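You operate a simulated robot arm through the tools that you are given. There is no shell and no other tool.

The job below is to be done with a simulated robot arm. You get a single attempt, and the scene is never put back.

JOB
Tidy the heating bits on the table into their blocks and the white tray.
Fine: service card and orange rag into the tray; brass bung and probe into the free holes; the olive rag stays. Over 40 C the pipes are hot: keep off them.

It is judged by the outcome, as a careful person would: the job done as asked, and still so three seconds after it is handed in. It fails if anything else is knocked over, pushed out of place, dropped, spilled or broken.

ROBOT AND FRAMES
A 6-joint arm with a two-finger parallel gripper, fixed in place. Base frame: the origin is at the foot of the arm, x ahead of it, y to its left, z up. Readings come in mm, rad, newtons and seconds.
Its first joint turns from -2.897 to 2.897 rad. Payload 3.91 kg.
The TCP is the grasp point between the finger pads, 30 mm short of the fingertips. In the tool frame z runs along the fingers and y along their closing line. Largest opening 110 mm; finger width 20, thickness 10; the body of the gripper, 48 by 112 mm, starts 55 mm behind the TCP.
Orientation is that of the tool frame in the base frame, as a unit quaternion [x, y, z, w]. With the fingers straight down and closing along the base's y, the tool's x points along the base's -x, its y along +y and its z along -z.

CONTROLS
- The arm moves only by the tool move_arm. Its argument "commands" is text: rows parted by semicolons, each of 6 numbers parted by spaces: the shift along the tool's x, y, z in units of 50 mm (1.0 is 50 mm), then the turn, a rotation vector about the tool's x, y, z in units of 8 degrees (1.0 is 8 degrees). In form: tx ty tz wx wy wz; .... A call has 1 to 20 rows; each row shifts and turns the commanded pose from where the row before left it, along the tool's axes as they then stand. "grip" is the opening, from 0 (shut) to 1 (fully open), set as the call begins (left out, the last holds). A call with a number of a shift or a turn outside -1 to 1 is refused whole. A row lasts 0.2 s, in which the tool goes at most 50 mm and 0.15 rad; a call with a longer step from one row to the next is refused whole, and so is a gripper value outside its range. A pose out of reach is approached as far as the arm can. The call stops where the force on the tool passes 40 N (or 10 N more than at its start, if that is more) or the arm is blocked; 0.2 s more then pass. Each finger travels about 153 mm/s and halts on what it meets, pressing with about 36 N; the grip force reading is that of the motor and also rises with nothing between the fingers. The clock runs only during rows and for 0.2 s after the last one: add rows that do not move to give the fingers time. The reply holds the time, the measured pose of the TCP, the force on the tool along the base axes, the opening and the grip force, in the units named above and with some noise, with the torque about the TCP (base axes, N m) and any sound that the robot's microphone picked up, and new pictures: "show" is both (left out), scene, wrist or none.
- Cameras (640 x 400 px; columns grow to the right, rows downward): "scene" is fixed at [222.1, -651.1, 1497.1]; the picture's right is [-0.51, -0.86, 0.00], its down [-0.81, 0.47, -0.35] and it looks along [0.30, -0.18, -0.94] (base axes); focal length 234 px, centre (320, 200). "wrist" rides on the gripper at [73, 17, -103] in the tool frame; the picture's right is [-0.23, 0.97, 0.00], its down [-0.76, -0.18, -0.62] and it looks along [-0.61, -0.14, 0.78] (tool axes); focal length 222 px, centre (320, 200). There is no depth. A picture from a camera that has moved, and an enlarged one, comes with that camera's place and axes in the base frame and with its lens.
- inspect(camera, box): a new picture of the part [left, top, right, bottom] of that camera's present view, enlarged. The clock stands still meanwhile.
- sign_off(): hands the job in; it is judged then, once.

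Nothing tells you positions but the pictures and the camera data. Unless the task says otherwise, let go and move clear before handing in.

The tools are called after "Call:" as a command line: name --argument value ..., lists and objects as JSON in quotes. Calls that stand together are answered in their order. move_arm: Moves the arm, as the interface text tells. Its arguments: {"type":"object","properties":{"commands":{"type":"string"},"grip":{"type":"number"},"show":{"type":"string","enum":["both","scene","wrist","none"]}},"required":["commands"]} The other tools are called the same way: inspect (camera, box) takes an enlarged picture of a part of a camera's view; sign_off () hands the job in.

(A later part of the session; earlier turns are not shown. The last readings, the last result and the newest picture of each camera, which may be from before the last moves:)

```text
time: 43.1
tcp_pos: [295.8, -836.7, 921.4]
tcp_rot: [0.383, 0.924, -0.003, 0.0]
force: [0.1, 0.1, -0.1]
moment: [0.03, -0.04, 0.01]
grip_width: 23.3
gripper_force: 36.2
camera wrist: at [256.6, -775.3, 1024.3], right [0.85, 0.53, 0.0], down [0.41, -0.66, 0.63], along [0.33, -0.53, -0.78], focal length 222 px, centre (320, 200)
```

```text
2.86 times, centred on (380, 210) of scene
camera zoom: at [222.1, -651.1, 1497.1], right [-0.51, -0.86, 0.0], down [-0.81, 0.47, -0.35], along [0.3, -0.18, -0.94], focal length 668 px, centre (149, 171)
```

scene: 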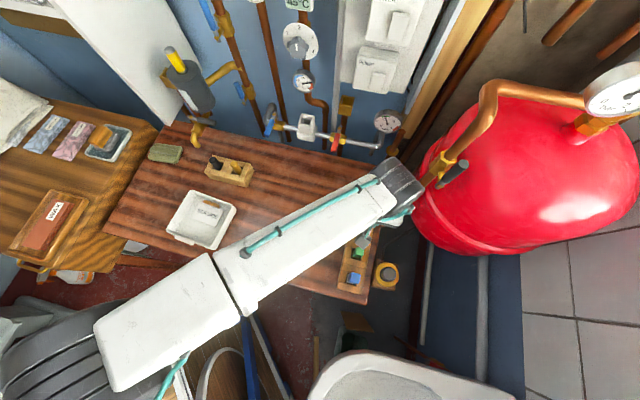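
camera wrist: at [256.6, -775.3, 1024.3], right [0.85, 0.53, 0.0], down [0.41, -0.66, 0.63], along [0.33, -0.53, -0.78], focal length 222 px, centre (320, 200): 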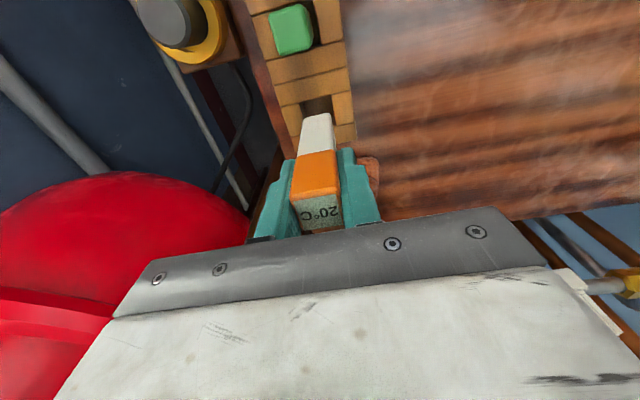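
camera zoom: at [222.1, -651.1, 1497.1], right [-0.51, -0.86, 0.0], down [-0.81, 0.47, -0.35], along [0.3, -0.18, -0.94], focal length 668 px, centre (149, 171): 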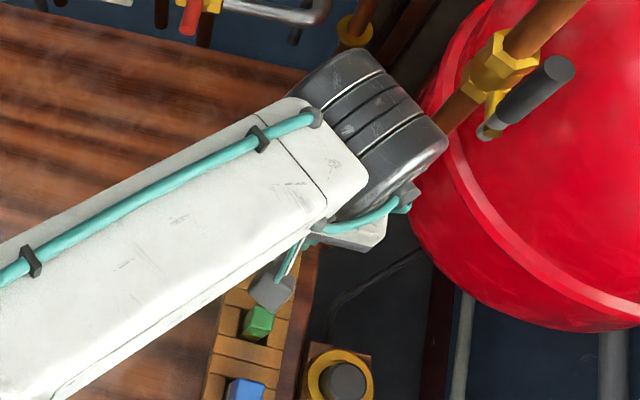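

The probe is about 2 mm off the hole centre, so I'll correct that and lower until its base is just above the opening.

Call:
move_arm --commands "0.03 -0.025 0.25 0 0 0;0 0 0.32 0 0 0;0 0 0 0 0 0;0 0 0 0 0 0" --grip 0

Call:
inspect --camera "wrist" --box '[220, 60, 420, 220]'

Call:
inspect --camera "scene" --box '[310, 140, 450, 280]'

```text
time: 44.1
tcp_pos: [295.3, -839.6, 892.5]
tcp_rot: [0.383, 0.924, -0.004, 0.002]
force: [0.4, 0.8, -0.2]
moment: [-0.02, -0.03, 0.02]
grip_width: 23.0
gripper_force: 36.0
camera wrist: at [255.8, -775.4, 996.0], right [0.85, 0.53, 0.0], down [0.41, -0.66, 0.63], along [0.33, -0.53, -0.78], focal length 222 px, centre (320, 200)
```

scene: 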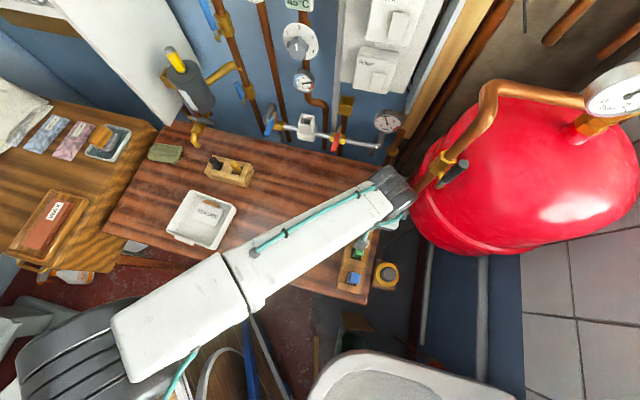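
wrist: 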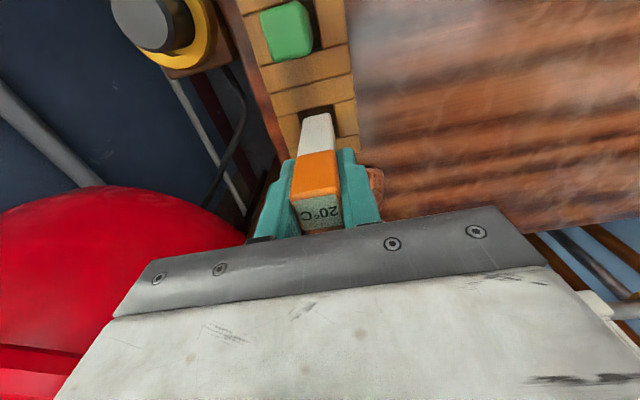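

```text
2.50 times, centred on (320, 140) of wrist
camera zoom: at [255.8, -775.4, 996.0], right [0.85, 0.53, 0.0], down [0.41, -0.66, 0.63], along [0.33, -0.53, -0.78], focal length 555 px, centre (320, 350)
```

zoom: 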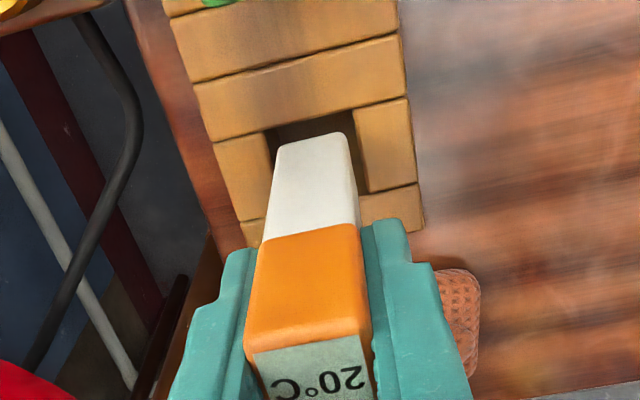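

```text
2.86 times, centred on (380, 210) of scene
camera zoom: at [222.1, -651.1, 1497.1], right [-0.51, -0.86, 0.0], down [-0.81, 0.47, -0.35], along [0.3, -0.18, -0.94], focal length 668 px, centre (149, 171)
```

zoom: 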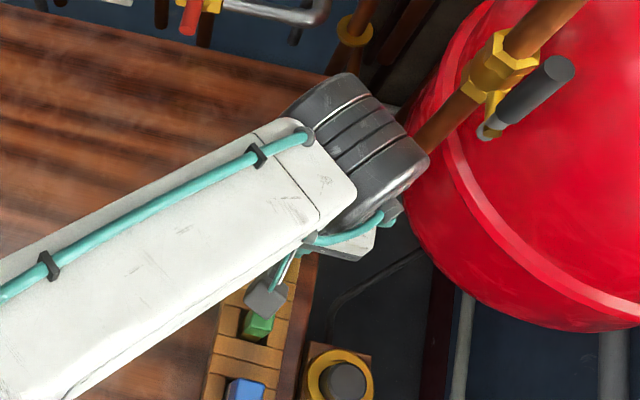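

The probe is centred over the hole with 3–4 mm of clearance on each side. I'm inserting it slowly.

Call:
move_arm --commands "0 0 0.16 0 0 0;0 0 0.16 0 0 0;0 0 0.16 0 0 0;0 0 0.16 0 0 0;0 0 0 0 0 0" --grip 0

Call:
inspect --camera "wrist" --box '[220, 60, 420, 220]'

```text
time: 45.3
tcp_pos: [295.7, -838.8, 860.3]
tcp_rot: [0.383, 0.924, -0.003, 0.002]
force: [0.1, -0.5, -0.3]
moment: [-0.04, -0.02, -0.02]
grip_width: 23.0
gripper_force: 35.9
camera wrist: at [255.8, -775.7, 963.3], right [0.85, 0.53, 0.0], down [0.41, -0.66, 0.63], along [0.33, -0.53, -0.78], focal length 222 px, centre (320, 200)
```

scene: 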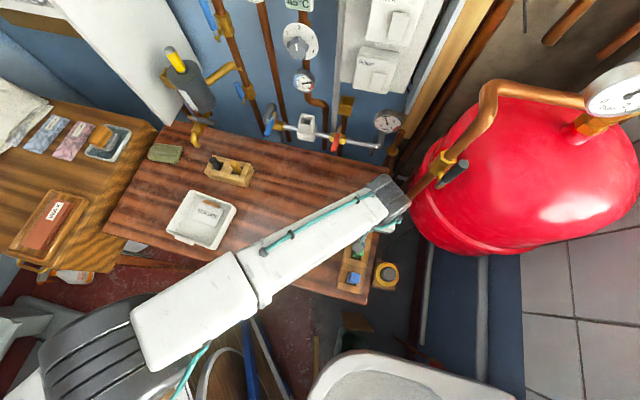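
wrist: 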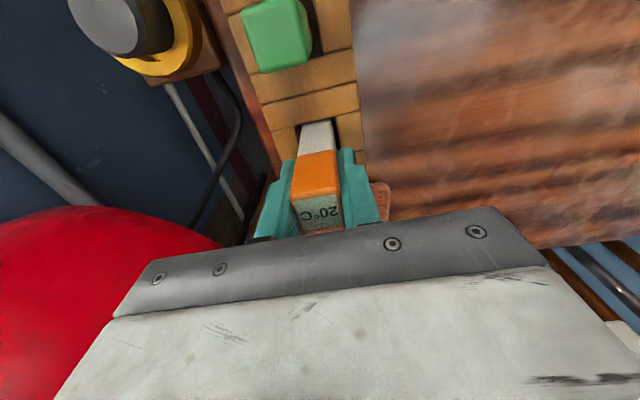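

```text
2.50 times, centred on (320, 140) of wrist
camera zoom: at [255.8, -775.7, 963.3], right [0.85, 0.53, 0.0], down [0.41, -0.66, 0.63], along [0.33, -0.53, -0.78], focal length 555 px, centre (320, 350)
```

zoom: 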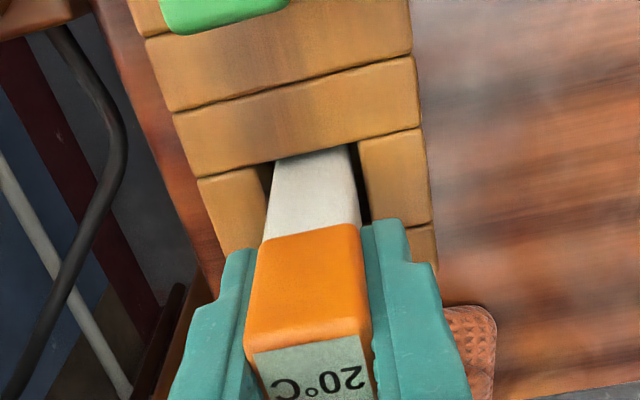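

It is about 26 mm into the hole with no force. I'll continue down in small steps to the floor.

Call:
move_arm --commands "0 0 0.06 0 0 0;0 0 0.04 0 0 0;0 0 0.03 0 0 0;0 0 0 0 0 0" --grip 0 --show "none"

```text
time: 46.3
tcp_pos: [296.4, -837.6, 855.6]
tcp_rot: [0.383, 0.924, -0.003, 0.001]
force: [0.1, -0.4, -0.2]
moment: [0.02, -0.02, 0.01]
grip_width: 23.3
gripper_force: 35.8
```

Call:
move_arm --commands "0 0 0.03 0 0 0;0 0 0.03 0 0 0;0 0 0 0 0 0" --grip 0 --show "none"

```text
time: 47.1
tcp_pos: [296.3, -838.8, 854.1]
tcp_rot: [0.383, 0.924, -0.002, 0.0]
force: [-0.3, 0.9, 8.3]
moment: [0.18, 0.06, -0.02]
grip_width: 23.2
gripper_force: 36.0
```

An upward force of 8 N shows the probe has reached the hole floor. I'm opening to release and then retreating straight up.

Call:
move_arm --commands "0 0 0 0 0 0;0 0 0 0 0 0;0 0 0 0 0 0" --grip 0.4 --show "wrist"

Call:
move_arm --commands "0 0 -0.3 0 0 0;0 0 -0.6 0 0 0;0 0 -0.6 0 0 0;0 0 0 0 0 0" --grip 0.4

Call:
inspect --camera "wrist" --box '[200, 40, 440, 240]'

```text
time: 47.9
tcp_pos: [296.8, -839.5, 853.1]
tcp_rot: [0.383, 0.924, -0.002, 0.001]
force: [-0.2, -0.5, -0.5]
moment: [0.02, 0.01, 0.02]
grip_width: 43.9
gripper_force: 0.2
camera wrist: at [256.3, -775.6, 954.7], right [0.85, 0.53, 0.0], down [0.41, -0.66, 0.63], along [0.33, -0.53, -0.78], focal length 222 px, centre (320, 200)
```

wrist: 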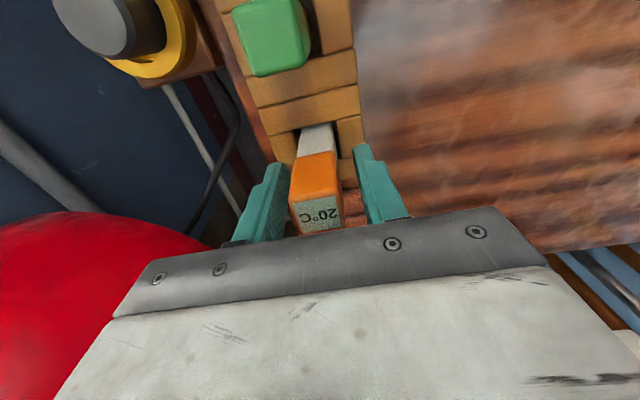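

```text
time: 48.9
tcp_pos: [293.4, -839.1, 928.4]
tcp_rot: [0.382, 0.924, -0.002, 0.002]
force: [-1.2, -0.2, -0.8]
moment: [0.04, 0.03, -0.01]
grip_width: 44.1
gripper_force: 0.1
camera wrist: at [254.8, -776.0, 1029.8], right [0.85, 0.53, 0.0], down [0.41, -0.66, 0.63], along [0.33, -0.53, -0.78], focal length 222 px, centre (320, 200)
```

scene: 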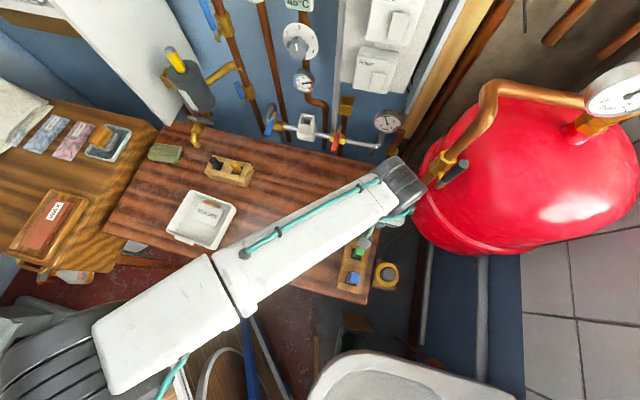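
wrist: 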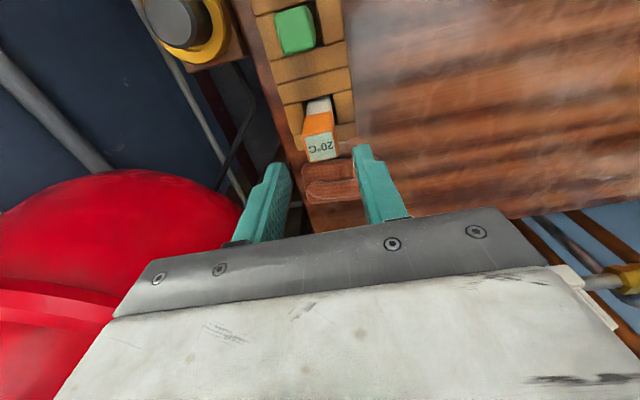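

```text
2.00 times, centred on (320, 140) of wrist
camera zoom: at [254.8, -776.0, 1029.8], right [0.85, 0.53, 0.0], down [0.41, -0.66, 0.63], along [0.33, -0.53, -0.78], focal length 444 px, centre (320, 320)
```

zoom: 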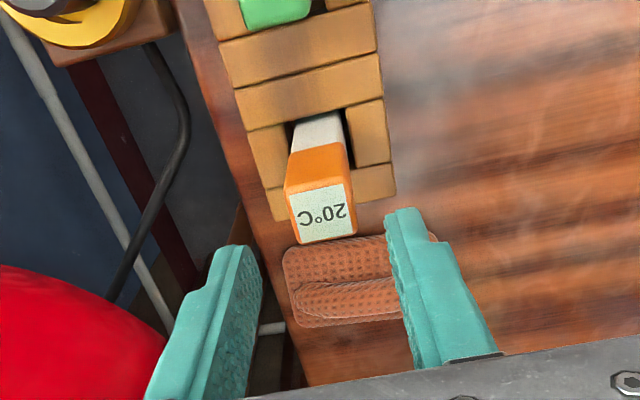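

The probe stands in its hole. The orange rag is next, centred near (378, -916) and about 104 × 64 mm, so I'll grip across its short side a bit left of centre to stay within reach. I'm moving above it and turning the gripper.

Call:
move_arm --commands "-0.696 0.31 0 0 0 0;-0.696 0.31 0 0 0 0;-0.696 0.31 0 0 0 0;0 0 0 0 0 0.979;0 0 0 0 0 0.979;0 0 0 0 0 0.979;0 0 0 0 0 0.979;0 0 0 0 0 0.979;0 0 0 0 0 0.979;0 0 0 0 0 0.979;0 0 0 0 0 0.979;0 0 0 0 0 0.979;0 0 0 0 0 0.979;0 0 0 0 0 0.979;0 0 0 0 0 0.979;0 0 0 0 0 0" --grip 0.4

Call:
inspect --camera "wrist" --box '[180, 40, 460, 240]'

Call:
inspect --camera "scene" --box '[310, 100, 450, 290]'

```text
time: 52.3
tcp_pos: [400.2, -870.4, 925.4]
tcp_rot: [0.937, 0.35, -0.001, 0.003]
force: [-1.1, -0.3, 0.2]
moment: [0.02, -0.01, -0.02]
grip_width: 43.9
gripper_force: 0.2
out of reach, approached as far as the arm can: row 3
camera wrist: at [465.6, -835.0, 1028.2], right [0.47, -0.88, 0.01], down [-0.69, -0.36, 0.62], along [-0.55, -0.29, -0.78], focal length 222 px, centre (320, 200)
```

scene: 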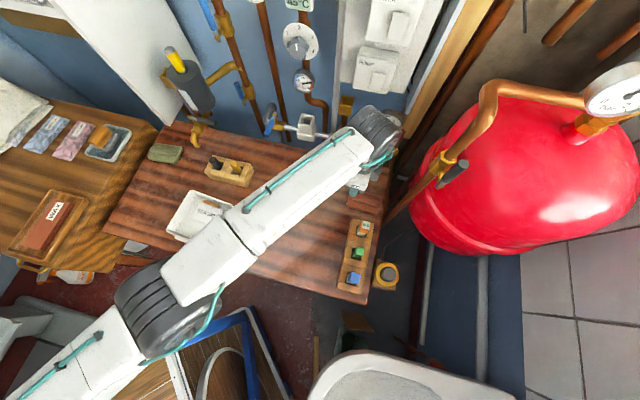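
wrist: 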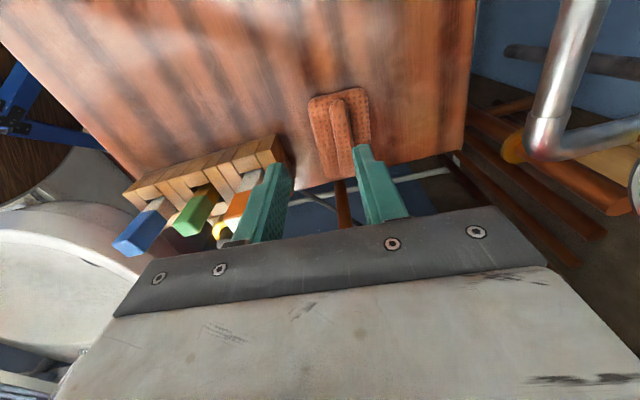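

```text
2.00 times, centred on (320, 140) of wrist
camera zoom: at [465.6, -835.0, 1028.2], right [0.47, -0.88, 0.01], down [-0.69, -0.36, 0.62], along [-0.55, -0.29, -0.78], focal length 444 px, centre (320, 320)
```

zoom: 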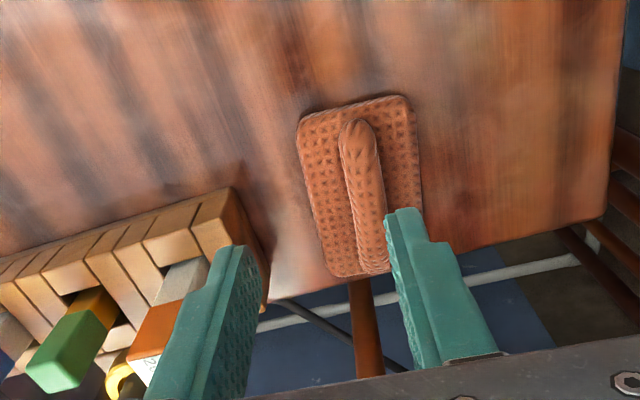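

```text
2.11 times, centred on (380, 195) of scene
camera zoom: at [222.1, -651.1, 1497.1], right [-0.51, -0.86, 0.0], down [-0.81, 0.47, -0.35], along [0.3, -0.18, -0.94], focal length 493 px, centre (194, 210)
```

zoom: 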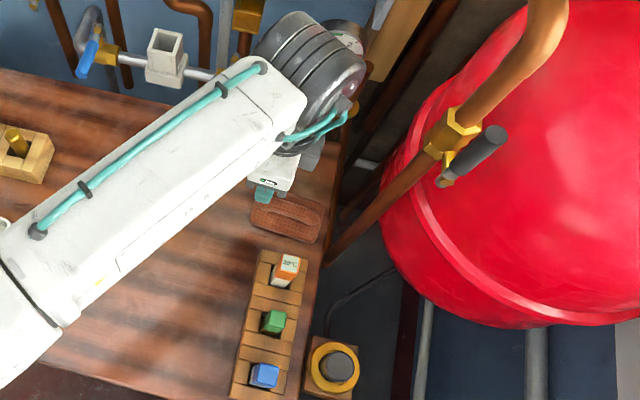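

The arm reached its limit at that height, a radius of about 958 mm; lower down it reaches further. I'm opening to about 88 mm and lowering to z 845, still above the rag.

Call:
move_arm --commands "0 0 0.5 0 0 0;0 0 0.6 0 0 0;0 0 0.5 0 0 0;0 0 0 0 0 0" --grip 0.8

Call:
inspect --camera "wrist" --box '[180, 40, 460, 240]'

```text
time: 53.3
tcp_pos: [398.7, -869.5, 846.1]
tcp_rot: [0.937, 0.35, -0.001, 0.003]
force: [-0.3, 1.1, -0.9]
moment: [-0.02, 0.0, 0.01]
grip_width: 87.9
gripper_force: 0.0
camera wrist: at [465.2, -834.2, 948.1], right [0.47, -0.88, 0.01], down [-0.69, -0.36, 0.62], along [-0.55, -0.3, -0.78], focal length 222 px, centre (320, 200)
```

scene: 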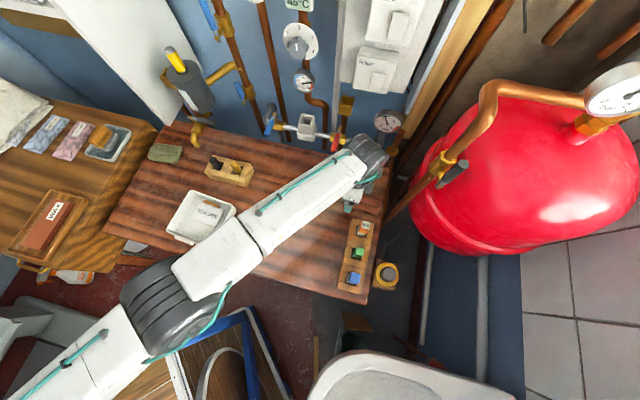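
wrist: 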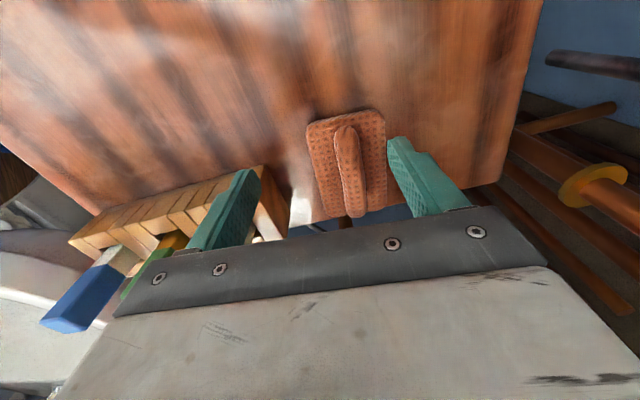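

```text
2.00 times, centred on (320, 140) of wrist
camera zoom: at [465.2, -834.2, 948.1], right [0.47, -0.88, 0.01], down [-0.69, -0.36, 0.62], along [-0.55, -0.3, -0.78], focal length 444 px, centre (320, 320)
```

zoom: 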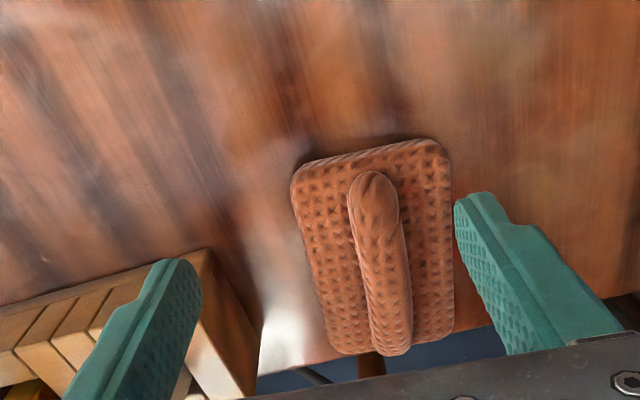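

The rag sits between the fingers but I need to go about 28 mm further out. I'll lower to z 816 while moving outward, watching the reach limit.

Call:
move_arm --commands "0 0 0.3 0 0 0;-0.12 0.14 0.1 0 0 0;-0.12 0.14 0.1 0 0 0;-0.12 0.14 0.1 0 0 0;0 0 0 0 0 0" --grip 0.8 --show "wrist"

Call:
inspect --camera "wrist" --box '[180, 40, 460, 240]'

```text
time: 54.5
tcp_pos: [400.3, -879.0, 827.0]
tcp_rot: [0.937, 0.35, -0.001, 0.003]
force: [0.5, -0.2, 0.0]
moment: [-0.01, -0.03, 0.03]
grip_width: 87.5
gripper_force: 0.0
out of reach, approached as far as the arm can: row 3, 4
camera wrist: at [465.3, -844.0, 929.1], right [0.47, -0.88, 0.01], down [-0.69, -0.36, 0.62], along [-0.55, -0.3, -0.78], focal length 222 px, centre (320, 200)
```

wrist: 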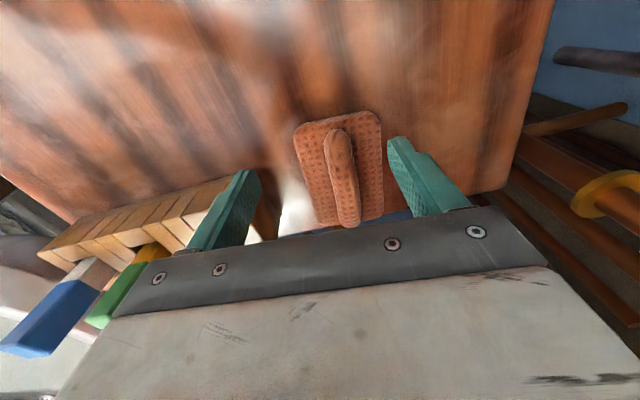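

```text
2.00 times, centred on (320, 140) of wrist
camera zoom: at [465.3, -844.0, 929.1], right [0.47, -0.88, 0.01], down [-0.69, -0.36, 0.62], along [-0.55, -0.3, -0.78], focal length 444 px, centre (320, 320)
```

zoom: 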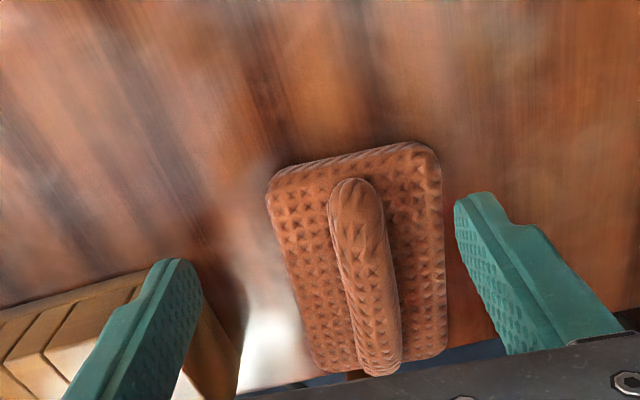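

The vertical reach at this height is about 966 mm and I need about 982. I'll tilt the tool 4° outward to gain that, then move out over the rag and lower a little.

Call:
move_arm --commands "0 0 0 -0.478 -0.146 0;0 0 0 0 0 0;-0.13 0.13 0.01 0 0 0;-0.13 0.13 0.01 0 0 0;0.01 -0.036 0.54 0 0 0;0 0 0 0 0 0" --grip 0.8

Call:
inspect --camera "wrist" --box '[180, 40, 460, 240]'

Call:
inspect --camera "scene" --box '[310, 130, 430, 250]'

```text
time: 55.9
tcp_pos: [396.8, -893.2, 798.8]
tcp_rot: [0.936, 0.35, 0.002, 0.038]
force: [-0.2, 0.0, 0.4]
moment: [0.02, 0.0, -0.01]
grip_width: 87.8
gripper_force: 0.0
out of reach, approached as far as the arm can: row 4
camera wrist: at [459.5, -851.6, 901.8], right [0.47, -0.88, 0.07], down [-0.71, -0.32, 0.63], along [-0.53, -0.35, -0.78], focal length 222 px, centre (320, 200)
```

scene: 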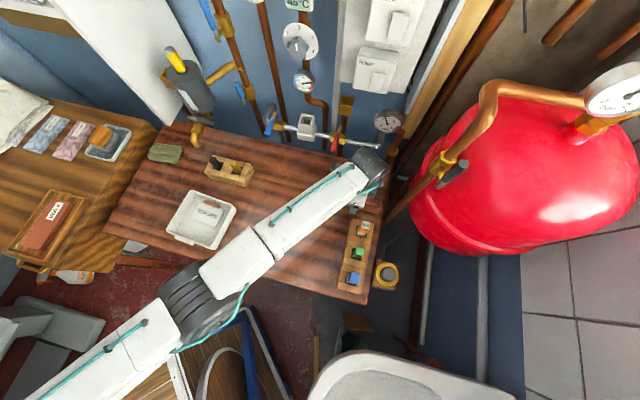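
wrist: 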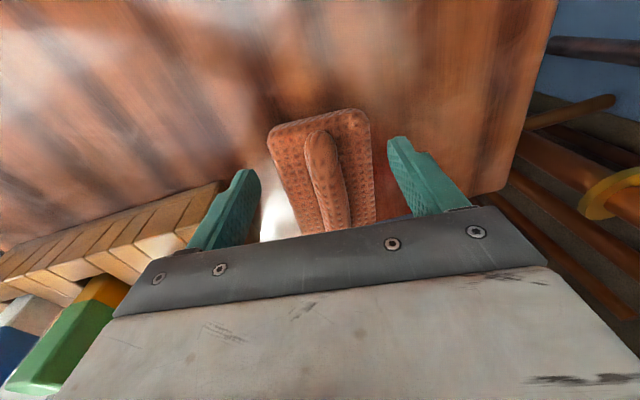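

```text
2.00 times, centred on (320, 140) of wrist
camera zoom: at [459.5, -851.6, 901.8], right [0.47, -0.88, 0.07], down [-0.71, -0.32, 0.63], along [-0.53, -0.35, -0.78], focal length 444 px, centre (320, 320)
```

zoom: 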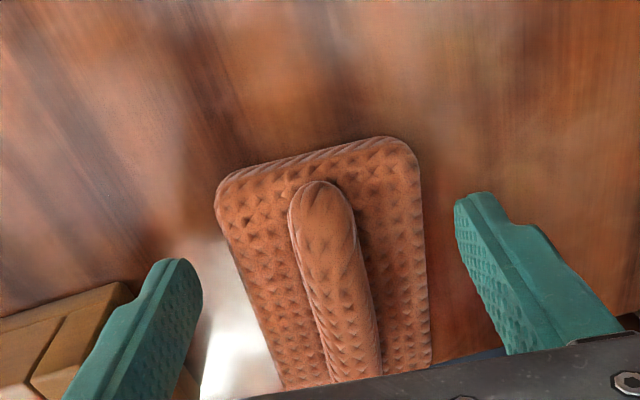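

```text
3.33 times, centred on (370, 190) of scene
camera zoom: at [222.1, -651.1, 1497.1], right [-0.51, -0.86, 0.0], down [-0.81, 0.47, -0.35], along [0.3, -0.18, -0.94], focal length 780 px, centre (153, 233)
```

zoom: 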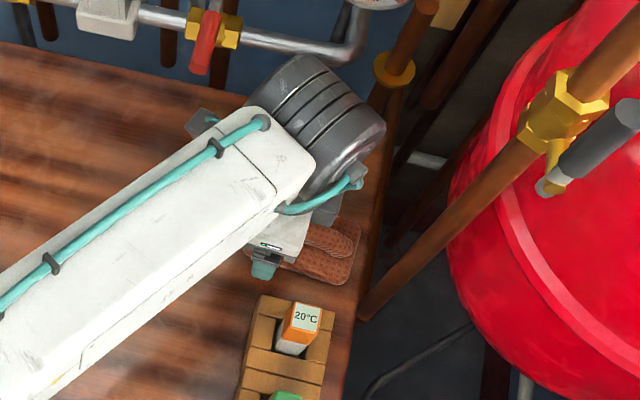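

The rag is now nicely centred between the fingers. I'm lowering until the lower fingertip is just above the table.

Call:
move_arm --commands "0.003 -0.009 0.12 0 0 0;0.003 -0.009 0.12 0 0 0;0.001 -0.003 0.04 0 0 0;0 0 0 0 0 0" --grip 0.8 --show "wrist"

Call:
inspect --camera "wrist" --box '[180, 40, 460, 240]'

```text
time: 56.9
tcp_pos: [396.9, -893.1, 786.6]
tcp_rot: [0.936, 0.35, 0.002, 0.038]
force: [0.4, 0.3, 0.1]
moment: [0.0, 0.0, 0.02]
grip_width: 88.3
gripper_force: 0.1
camera wrist: at [460.2, -852.1, 888.6], right [0.47, -0.88, 0.07], down [-0.71, -0.32, 0.63], along [-0.53, -0.35, -0.78], focal length 222 px, centre (320, 200)
```

wrist: 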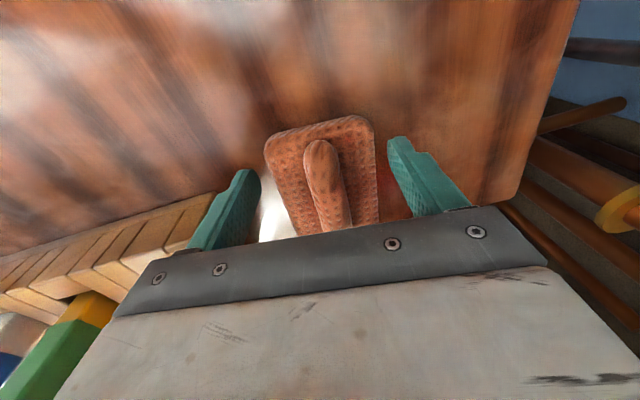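

```text
2.00 times, centred on (320, 140) of wrist
camera zoom: at [460.2, -852.1, 888.6], right [0.47, -0.88, 0.07], down [-0.71, -0.32, 0.63], along [-0.53, -0.35, -0.78], focal length 444 px, centre (320, 320)
```

zoom: 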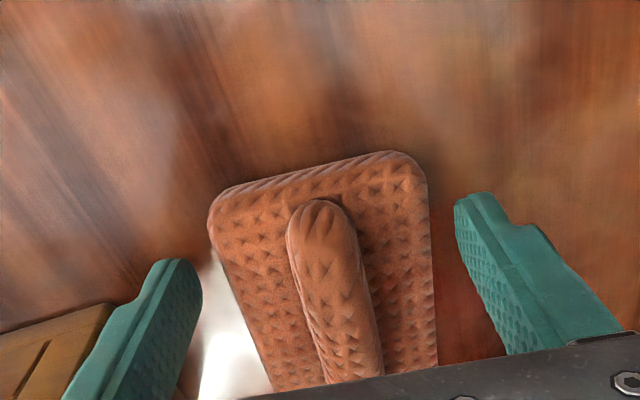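

The rag sits between the fingers near table level. I'll go 1.5 mm lower and close.

Call:
move_arm --commands "0.001 -0.002 0.03 0 0 0;0 0 0 0 0 0" --grip 0.8 --show "none"

Call:
move_arm --commands "0 0 0 0 0 0;0 0 0 0 0 0;0 0 0 0 0 0;0 0 0 0 0 0" --grip 0.2 --show "wrist"

Call:
inspect --camera "wrist" --box '[180, 40, 460, 240]'

```text
time: 57.5
tcp_pos: [398.5, -892.8, 785.0]
tcp_rot: [0.936, 0.351, 0.001, 0.038]
force: [0.5, -0.2, -0.2]
moment: [0.02, -0.01, 0.0]
grip_width: 88.3
gripper_force: 0.0
```

```text
time: 58.5
tcp_pos: [398.1, -893.0, 785.3]
tcp_rot: [0.936, 0.35, 0.002, 0.038]
force: [-0.4, -0.7, 2.6]
moment: [-0.11, -0.05, 0.0]
grip_width: 69.5
gripper_force: 35.8
camera wrist: at [460.2, -852.0, 887.0], right [0.47, -0.88, 0.08], down [-0.71, -0.32, 0.63], along [-0.53, -0.35, -0.78], focal length 222 px, centre (320, 200)
```

wrist: 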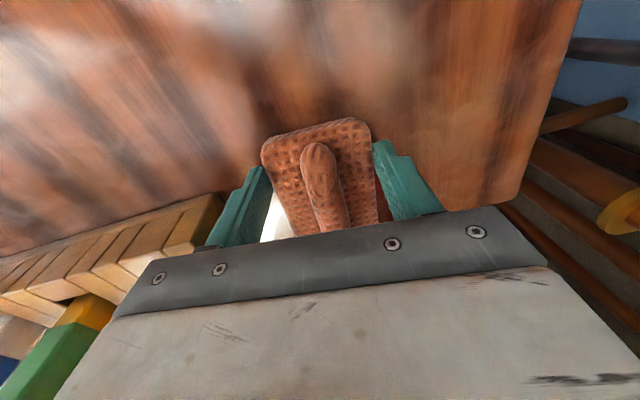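

```text
2.00 times, centred on (320, 140) of wrist
camera zoom: at [460.2, -852.0, 887.0], right [0.47, -0.88, 0.08], down [-0.71, -0.32, 0.63], along [-0.53, -0.35, -0.78], focal length 444 px, centre (320, 320)
```

zoom: 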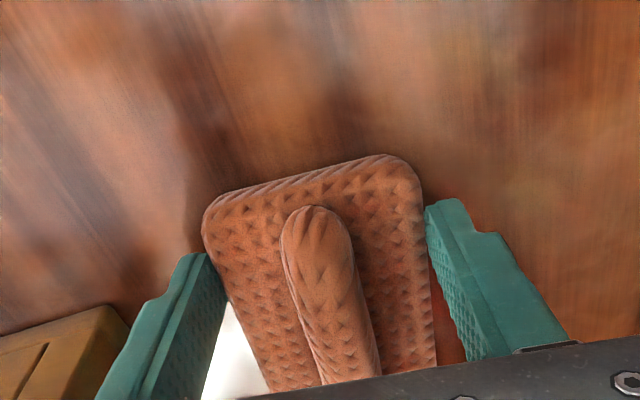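

The rag is gripped at 69.5 mm. I'll lift straight up first and check it's held, before curving left and inward away from the probe and the red handle.

Call:
move_arm --commands "-0.006 0.022 -0.25 0 0 0;-0.007 0.022 -0.35 0 0 0;0 0 0 0 0 0" --grip 0.2

Call:
inspect --camera "scene" --box '[310, 130, 430, 250]'

```text
time: 59.3
tcp_pos: [397.1, -893.4, 814.7]
tcp_rot: [0.936, 0.351, 0.002, 0.038]
force: [-0.1, 0.3, -0.4]
moment: [0.04, -0.03, -0.01]
grip_width: 69.0
gripper_force: 36.3
camera wrist: at [459.9, -852.6, 916.7], right [0.47, -0.88, 0.07], down [-0.71, -0.32, 0.63], along [-0.53, -0.35, -0.78], focal length 222 px, centre (320, 200)
```

scene: 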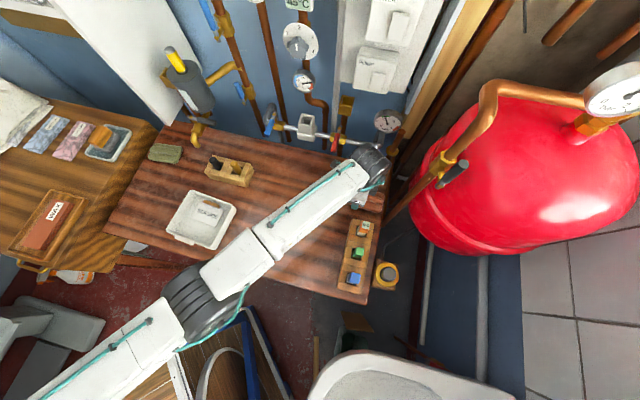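
wrist: 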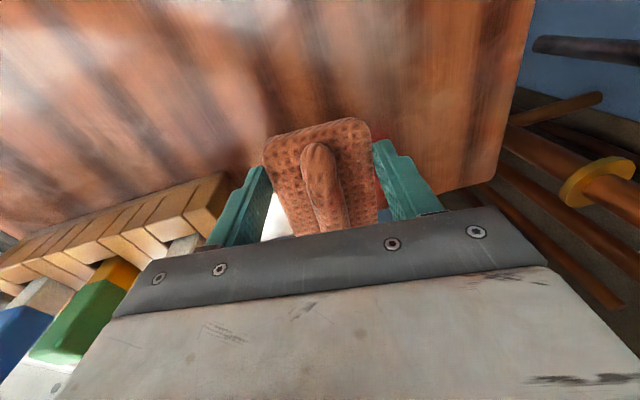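

```text
3.33 times, centred on (370, 190) of scene
camera zoom: at [222.1, -651.1, 1497.1], right [-0.51, -0.86, 0.0], down [-0.81, 0.47, -0.35], along [0.3, -0.18, -0.94], focal length 780 px, centre (153, 233)
```

zoom: 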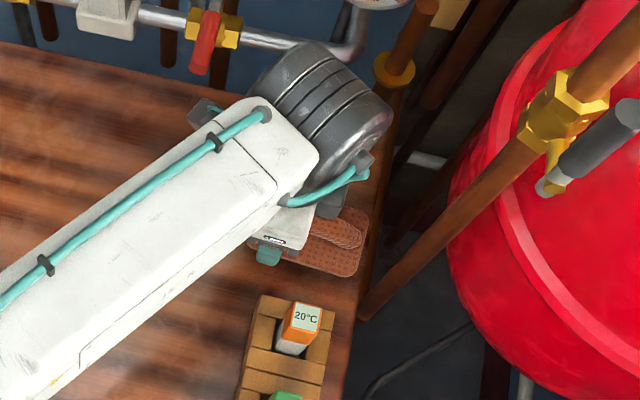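

The rag is held firmly. I'm moving left and inward, then raising.

Call:
move_arm --commands "0.563 -0.419 -0.345 0 0 0;0.563 -0.419 -0.345 0 0 0;-0.018 0.059 -0.8 0 0 0;-0.018 0.059 -0.8 0 0 0;0 0 0 0 0 0" --grip 0.2

Call:
inspect --camera "scene" --box '[280, 100, 430, 290]'

```text
time: 60.5
tcp_pos: [412.1, -822.1, 926.5]
tcp_rot: [0.936, 0.35, 0.002, 0.037]
force: [0.0, 0.7, -0.4]
moment: [0.04, 0.0, 0.01]
grip_width: 68.9
gripper_force: 35.8
camera wrist: at [475.7, -779.9, 1028.7], right [0.47, -0.88, 0.07], down [-0.71, -0.32, 0.63], along [-0.53, -0.35, -0.78], focal length 222 px, centre (320, 200)
```

scene: 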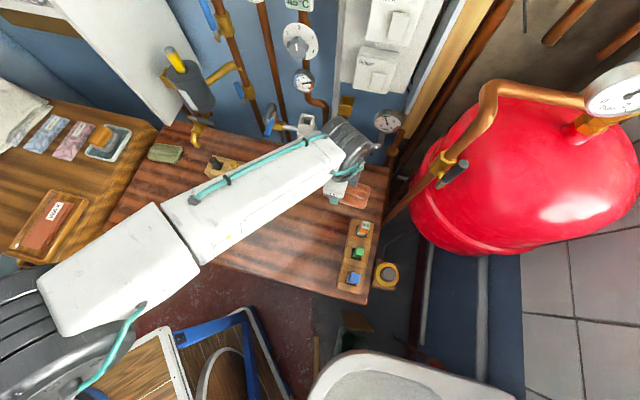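
wrist: 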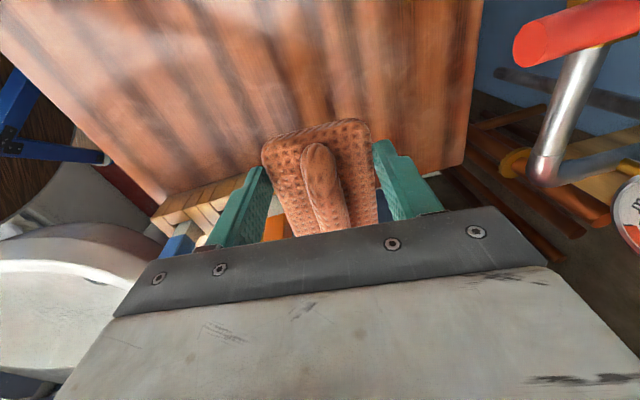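

```text
2.11 times, centred on (355, 195) of scene
camera zoom: at [222.1, -651.1, 1497.1], right [-0.51, -0.86, 0.0], down [-0.81, 0.47, -0.35], along [0.3, -0.18, -0.94], focal length 493 px, centre (246, 210)
```

zoom: 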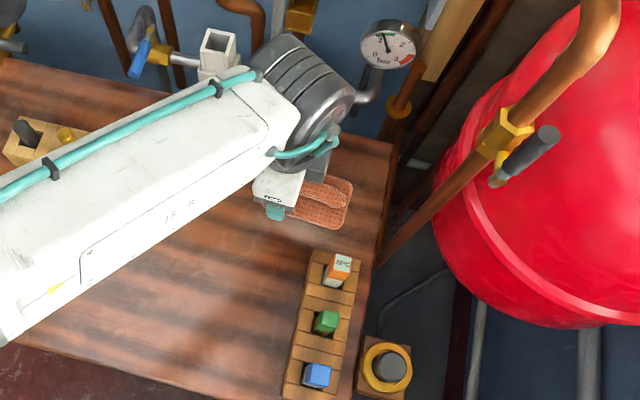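

The rag is held with a clear path. I'm carrying it at z 926 to above the base-side half of the tray.

Call:
move_arm --commands "0.836 -0.376 -0.0464 0 0 0;0.836 -0.376 -0.0464 0 0 0;0.836 -0.376 -0.0464 0 0 0;0.836 -0.376 -0.0464 0 0 0;0.836 -0.376 -0.0464 0 0 0;0.836 -0.376 -0.0464 0 0 0;0.836 -0.376 -0.0464 0 0 0;0.836 -0.376 -0.0464 0 0 0;0.836 -0.376 -0.0464 0 0 0;0.836 -0.376 -0.0464 0 0 0;0 0 0 0 0 0.44;0 0 0 0 0 0;0 0 0 0 0 0" --grip 0.2

Call:
inspect --camera "wrist" --box '[160, 0, 480, 240]'

Call:
inspect --camera "scene" --box '[140, 140, 270, 260]'

```text
time: 63.3
tcp_pos: [602.5, -406.4, 925.9]
tcp_rot: [0.946, 0.322, 0.003, 0.038]
force: [0.2, -0.6, -0.2]
moment: [0.02, 0.02, 0.0]
grip_width: 68.9
gripper_force: 35.8
camera wrist: at [667.6, -370.2, 1027.3], right [0.41, -0.91, 0.07], down [-0.73, -0.28, 0.62], along [-0.54, -0.31, -0.78], focal length 222 px, centre (320, 200)
```

scene: 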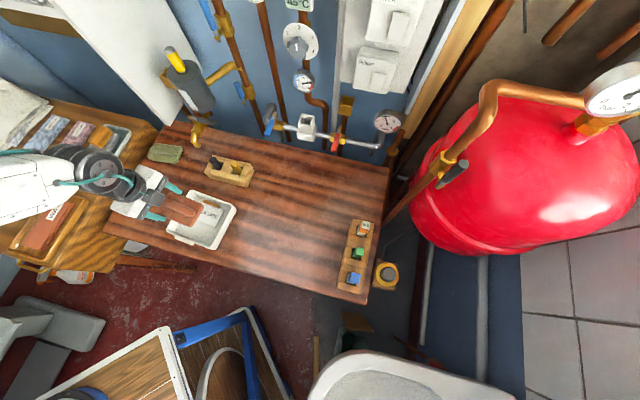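
wrist: 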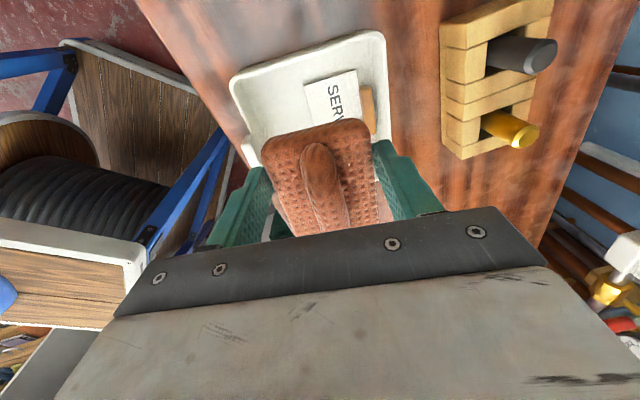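

```text
1.67 times, centred on (320, 120) of wrist
camera zoom: at [667.6, -370.2, 1027.3], right [0.41, -0.91, 0.07], down [-0.73, -0.28, 0.62], along [-0.54, -0.31, -0.78], focal length 370 px, centre (320, 333)
```

zoom: 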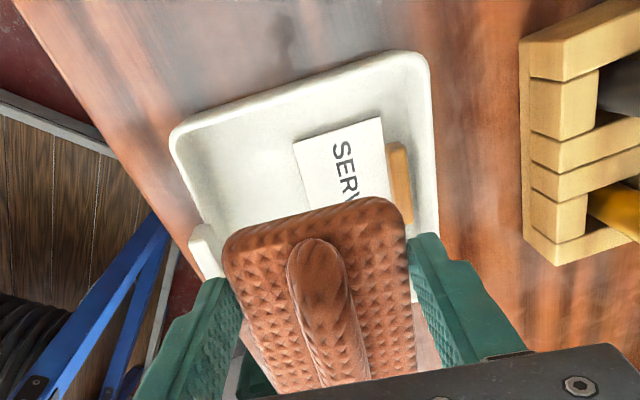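

```text
3.33 times, centred on (205, 200) of scene
camera zoom: at [222.1, -651.1, 1497.1], right [-0.51, -0.86, 0.0], down [-0.81, 0.47, -0.35], along [0.3, -0.18, -0.94], focal length 780 px, centre (703, 200)
```

zoom: 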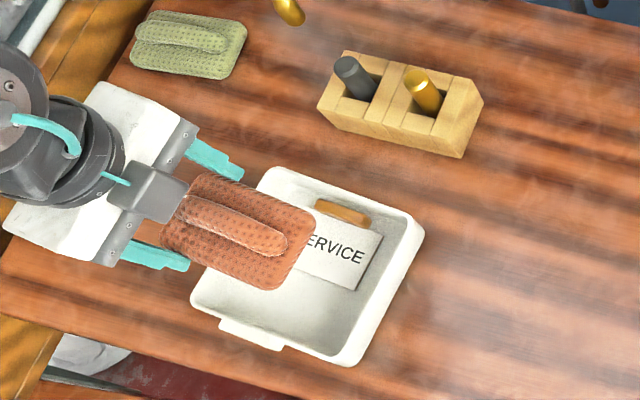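

The rag is above the tray, offset so it will lie mostly in the free base-side half. I'll shift 5 mm wallward so the near finger clears the tray wall, and lower to just above it.

Call:
move_arm --commands "-0.03 0.1 0.007 0 0 0;0.0167 -0.054 0.74 0 0 0;0.0167 -0.054 0.74 0 0 0;0.0167 -0.054 0.6 0 0 0;0 0 0 0 0 0;0 0 0 0 0 0" --grip 0.2

Call:
inspect --camera "wrist" --box '[160, 0, 480, 240]'

Call:
inspect --camera "scene" --box '[140, 150, 250, 260]'

```text
time: 64.7
tcp_pos: [603.3, -409.7, 820.6]
tcp_rot: [0.946, 0.321, 0.003, 0.038]
force: [-0.5, 1.2, 1.0]
moment: [0.03, -0.02, 0.05]
grip_width: 68.9
gripper_force: 36.2
camera wrist: at [669.2, -372.7, 923.1], right [0.41, -0.91, 0.07], down [-0.73, -0.28, 0.62], along [-0.54, -0.31, -0.78], focal length 222 px, centre (320, 200)
```

scene: 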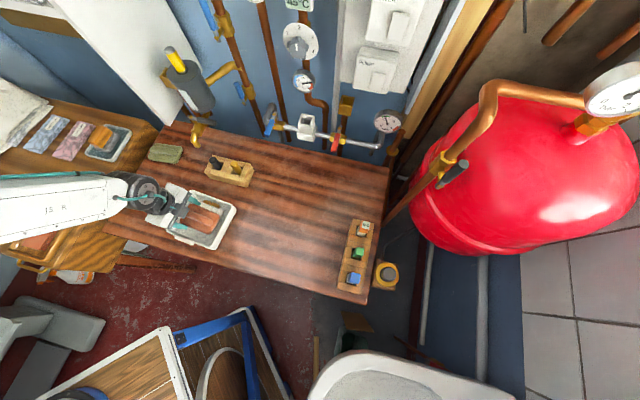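
wrist: 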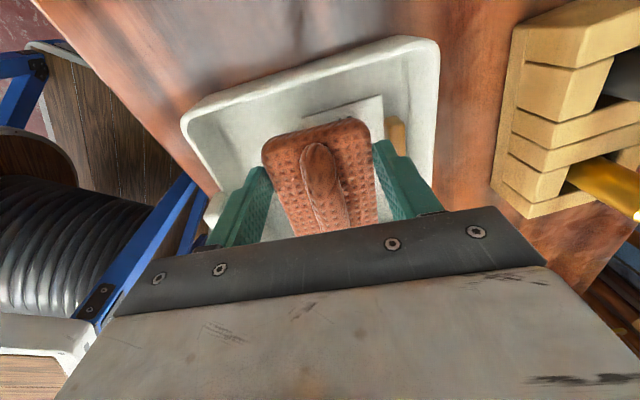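

```text
1.67 times, centred on (320, 120) of wrist
camera zoom: at [669.2, -372.7, 923.1], right [0.41, -0.91, 0.07], down [-0.73, -0.28, 0.62], along [-0.54, -0.31, -0.78], focal length 370 px, centre (320, 333)
```

zoom: 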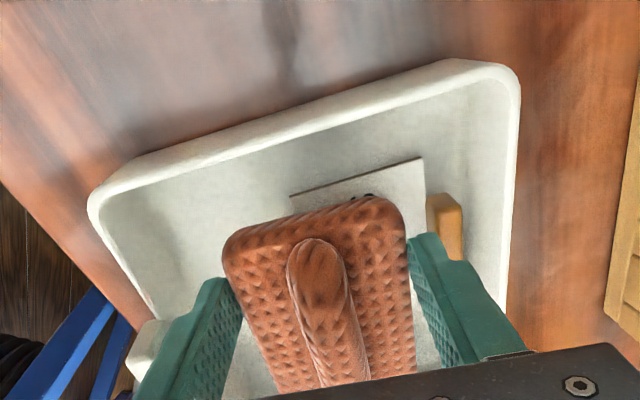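

```text
3.64 times, centred on (195, 205) of scene
camera zoom: at [222.1, -651.1, 1497.1], right [-0.51, -0.86, 0.0], down [-0.81, 0.47, -0.35], along [0.3, -0.18, -0.94], focal length 851 px, centre (774, 182)
```

zoom: 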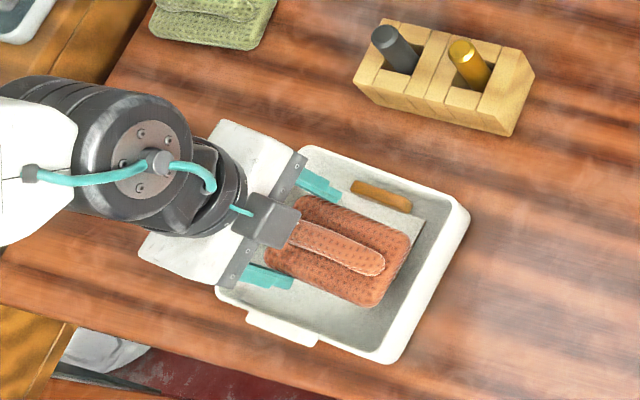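

The rag and both fingers are inside the tray's outline. I'm lowering gently until the rag meets the card or tray.

Call:
move_arm --commands "0.004 -0.014 0.2 0 0 0;0.003 -0.011 0.15 0 0 0;0.001 -0.004 0.06 0 0 0;0 0 0 0 0 0" --grip 0.2

Call:
inspect --camera "wrist" --box '[160, 0, 480, 240]'

Call:
inspect --camera "scene" --box '[140, 150, 250, 260]'

```text
time: 65.7
tcp_pos: [606.3, -408.9, 799.5]
tcp_rot: [0.946, 0.322, 0.002, 0.038]
force: [0.5, -0.6, 0.2]
moment: [0.05, -0.02, -0.02]
grip_width: 69.3
gripper_force: 36.1
camera wrist: at [670.3, -372.6, 901.9], right [0.41, -0.91, 0.08], down [-0.73, -0.28, 0.62], along [-0.54, -0.31, -0.78], focal length 222 px, centre (320, 200)
```

scene: 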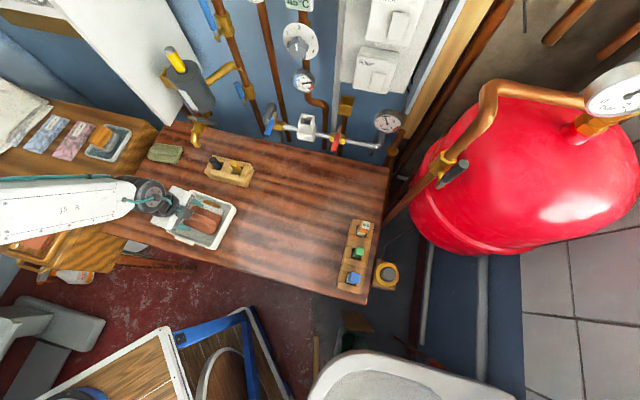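
wrist: 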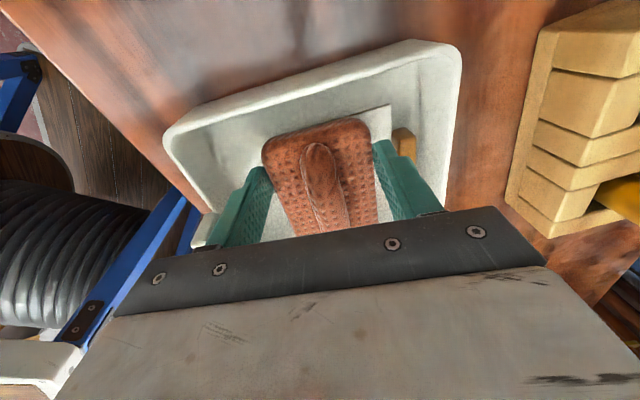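

```text
1.67 times, centred on (320, 120) of wrist
camera zoom: at [670.3, -372.6, 901.9], right [0.41, -0.91, 0.08], down [-0.73, -0.28, 0.62], along [-0.54, -0.31, -0.78], focal length 370 px, centre (320, 333)
```

zoom: 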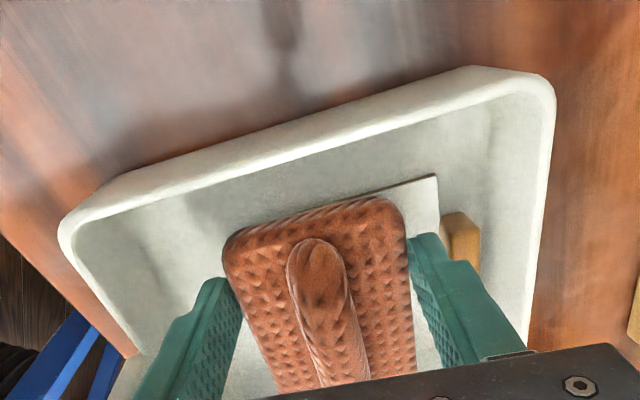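

```text
3.64 times, centred on (195, 205) of scene
camera zoom: at [222.1, -651.1, 1497.1], right [-0.51, -0.86, 0.0], down [-0.81, 0.47, -0.35], along [0.3, -0.18, -0.94], focal length 851 px, centre (774, 182)
```

zoom: 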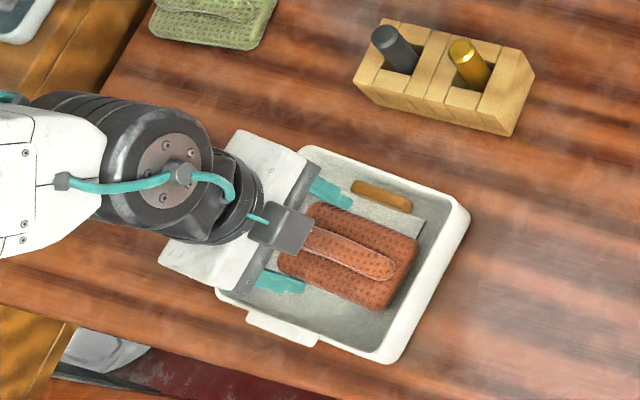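

No contact yet. I'll go about 4 mm lower in two small steps, then release.

Call:
move_arm --commands "0.001 -0.003 0.04 0 0 0;0.001 -0.003 0.04 0 0 0;0 0 0 0 0 0" --grip 0.2 --show "none"

```text
time: 66.5
tcp_pos: [606.7, -409.7, 795.6]
tcp_rot: [0.946, 0.322, 0.003, 0.038]
force: [0.0, -0.3, -0.2]
moment: [0.02, -0.02, 0.0]
grip_width: 69.1
gripper_force: 36.0
```

Call:
move_arm --commands "0.001 -0.003 0.04 0 0 0;0 0 0 0 0 0" --grip 0.2 --show "none"

Call:
move_arm --commands "0 0 0 0 0 0;0 0 0 0 0 0;0 0 0 0 0 0" --grip 0.7 --show "wrist"

Call:
inspect --camera "wrist" --box '[160, 0, 480, 240]'

Call:
inspect --camera "scene" --box '[140, 150, 250, 260]'

```text
time: 67.1
tcp_pos: [606.2, -411.6, 794.3]
tcp_rot: [0.946, 0.322, 0.003, 0.038]
force: [0.2, 0.8, 0.0]
moment: [0.01, 0.0, -0.01]
grip_width: 69.0
gripper_force: 35.7
```

```text
time: 67.9
tcp_pos: [607.4, -410.4, 793.3]
tcp_rot: [0.946, 0.321, 0.003, 0.038]
force: [0.2, 0.1, 0.5]
moment: [-0.01, 0.03, 0.01]
grip_width: 77.2
gripper_force: 0.1
camera wrist: at [670.4, -373.3, 896.5], right [0.41, -0.91, 0.08], down [-0.73, -0.28, 0.62], along [-0.54, -0.31, -0.78], focal length 222 px, centre (320, 200)
```

wrist: 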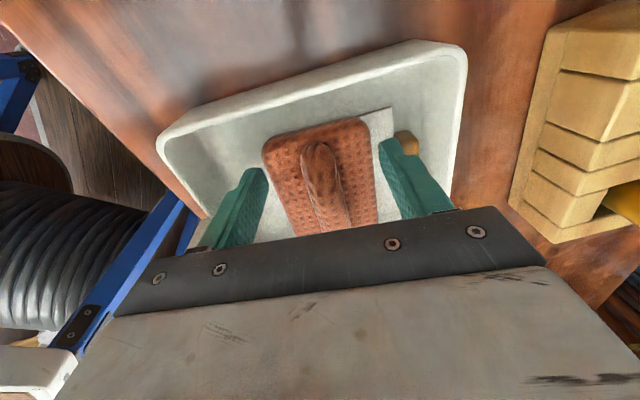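

```text
1.67 times, centred on (320, 120) of wrist
camera zoom: at [670.4, -373.3, 896.5], right [0.41, -0.91, 0.08], down [-0.73, -0.28, 0.62], along [-0.54, -0.31, -0.78], focal length 370 px, centre (320, 333)
```

zoom: 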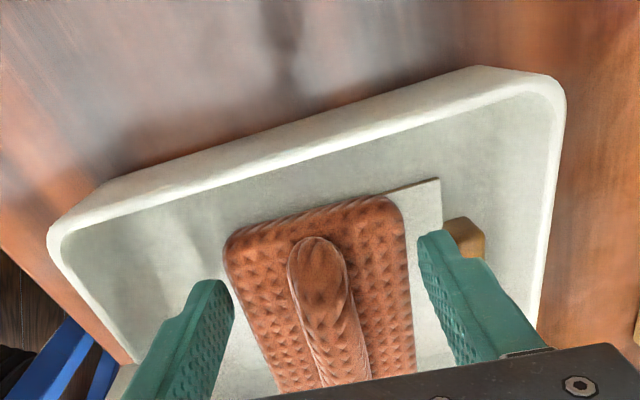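

```text
3.64 times, centred on (195, 205) of scene
camera zoom: at [222.1, -651.1, 1497.1], right [-0.51, -0.86, 0.0], down [-0.81, 0.47, -0.35], along [0.3, -0.18, -0.94], focal length 851 px, centre (774, 182)
```

zoom: 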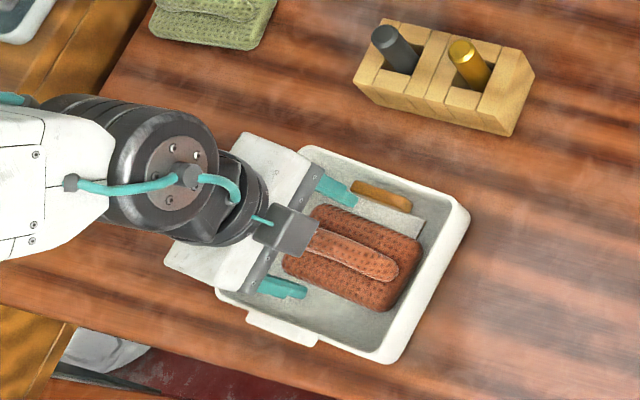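

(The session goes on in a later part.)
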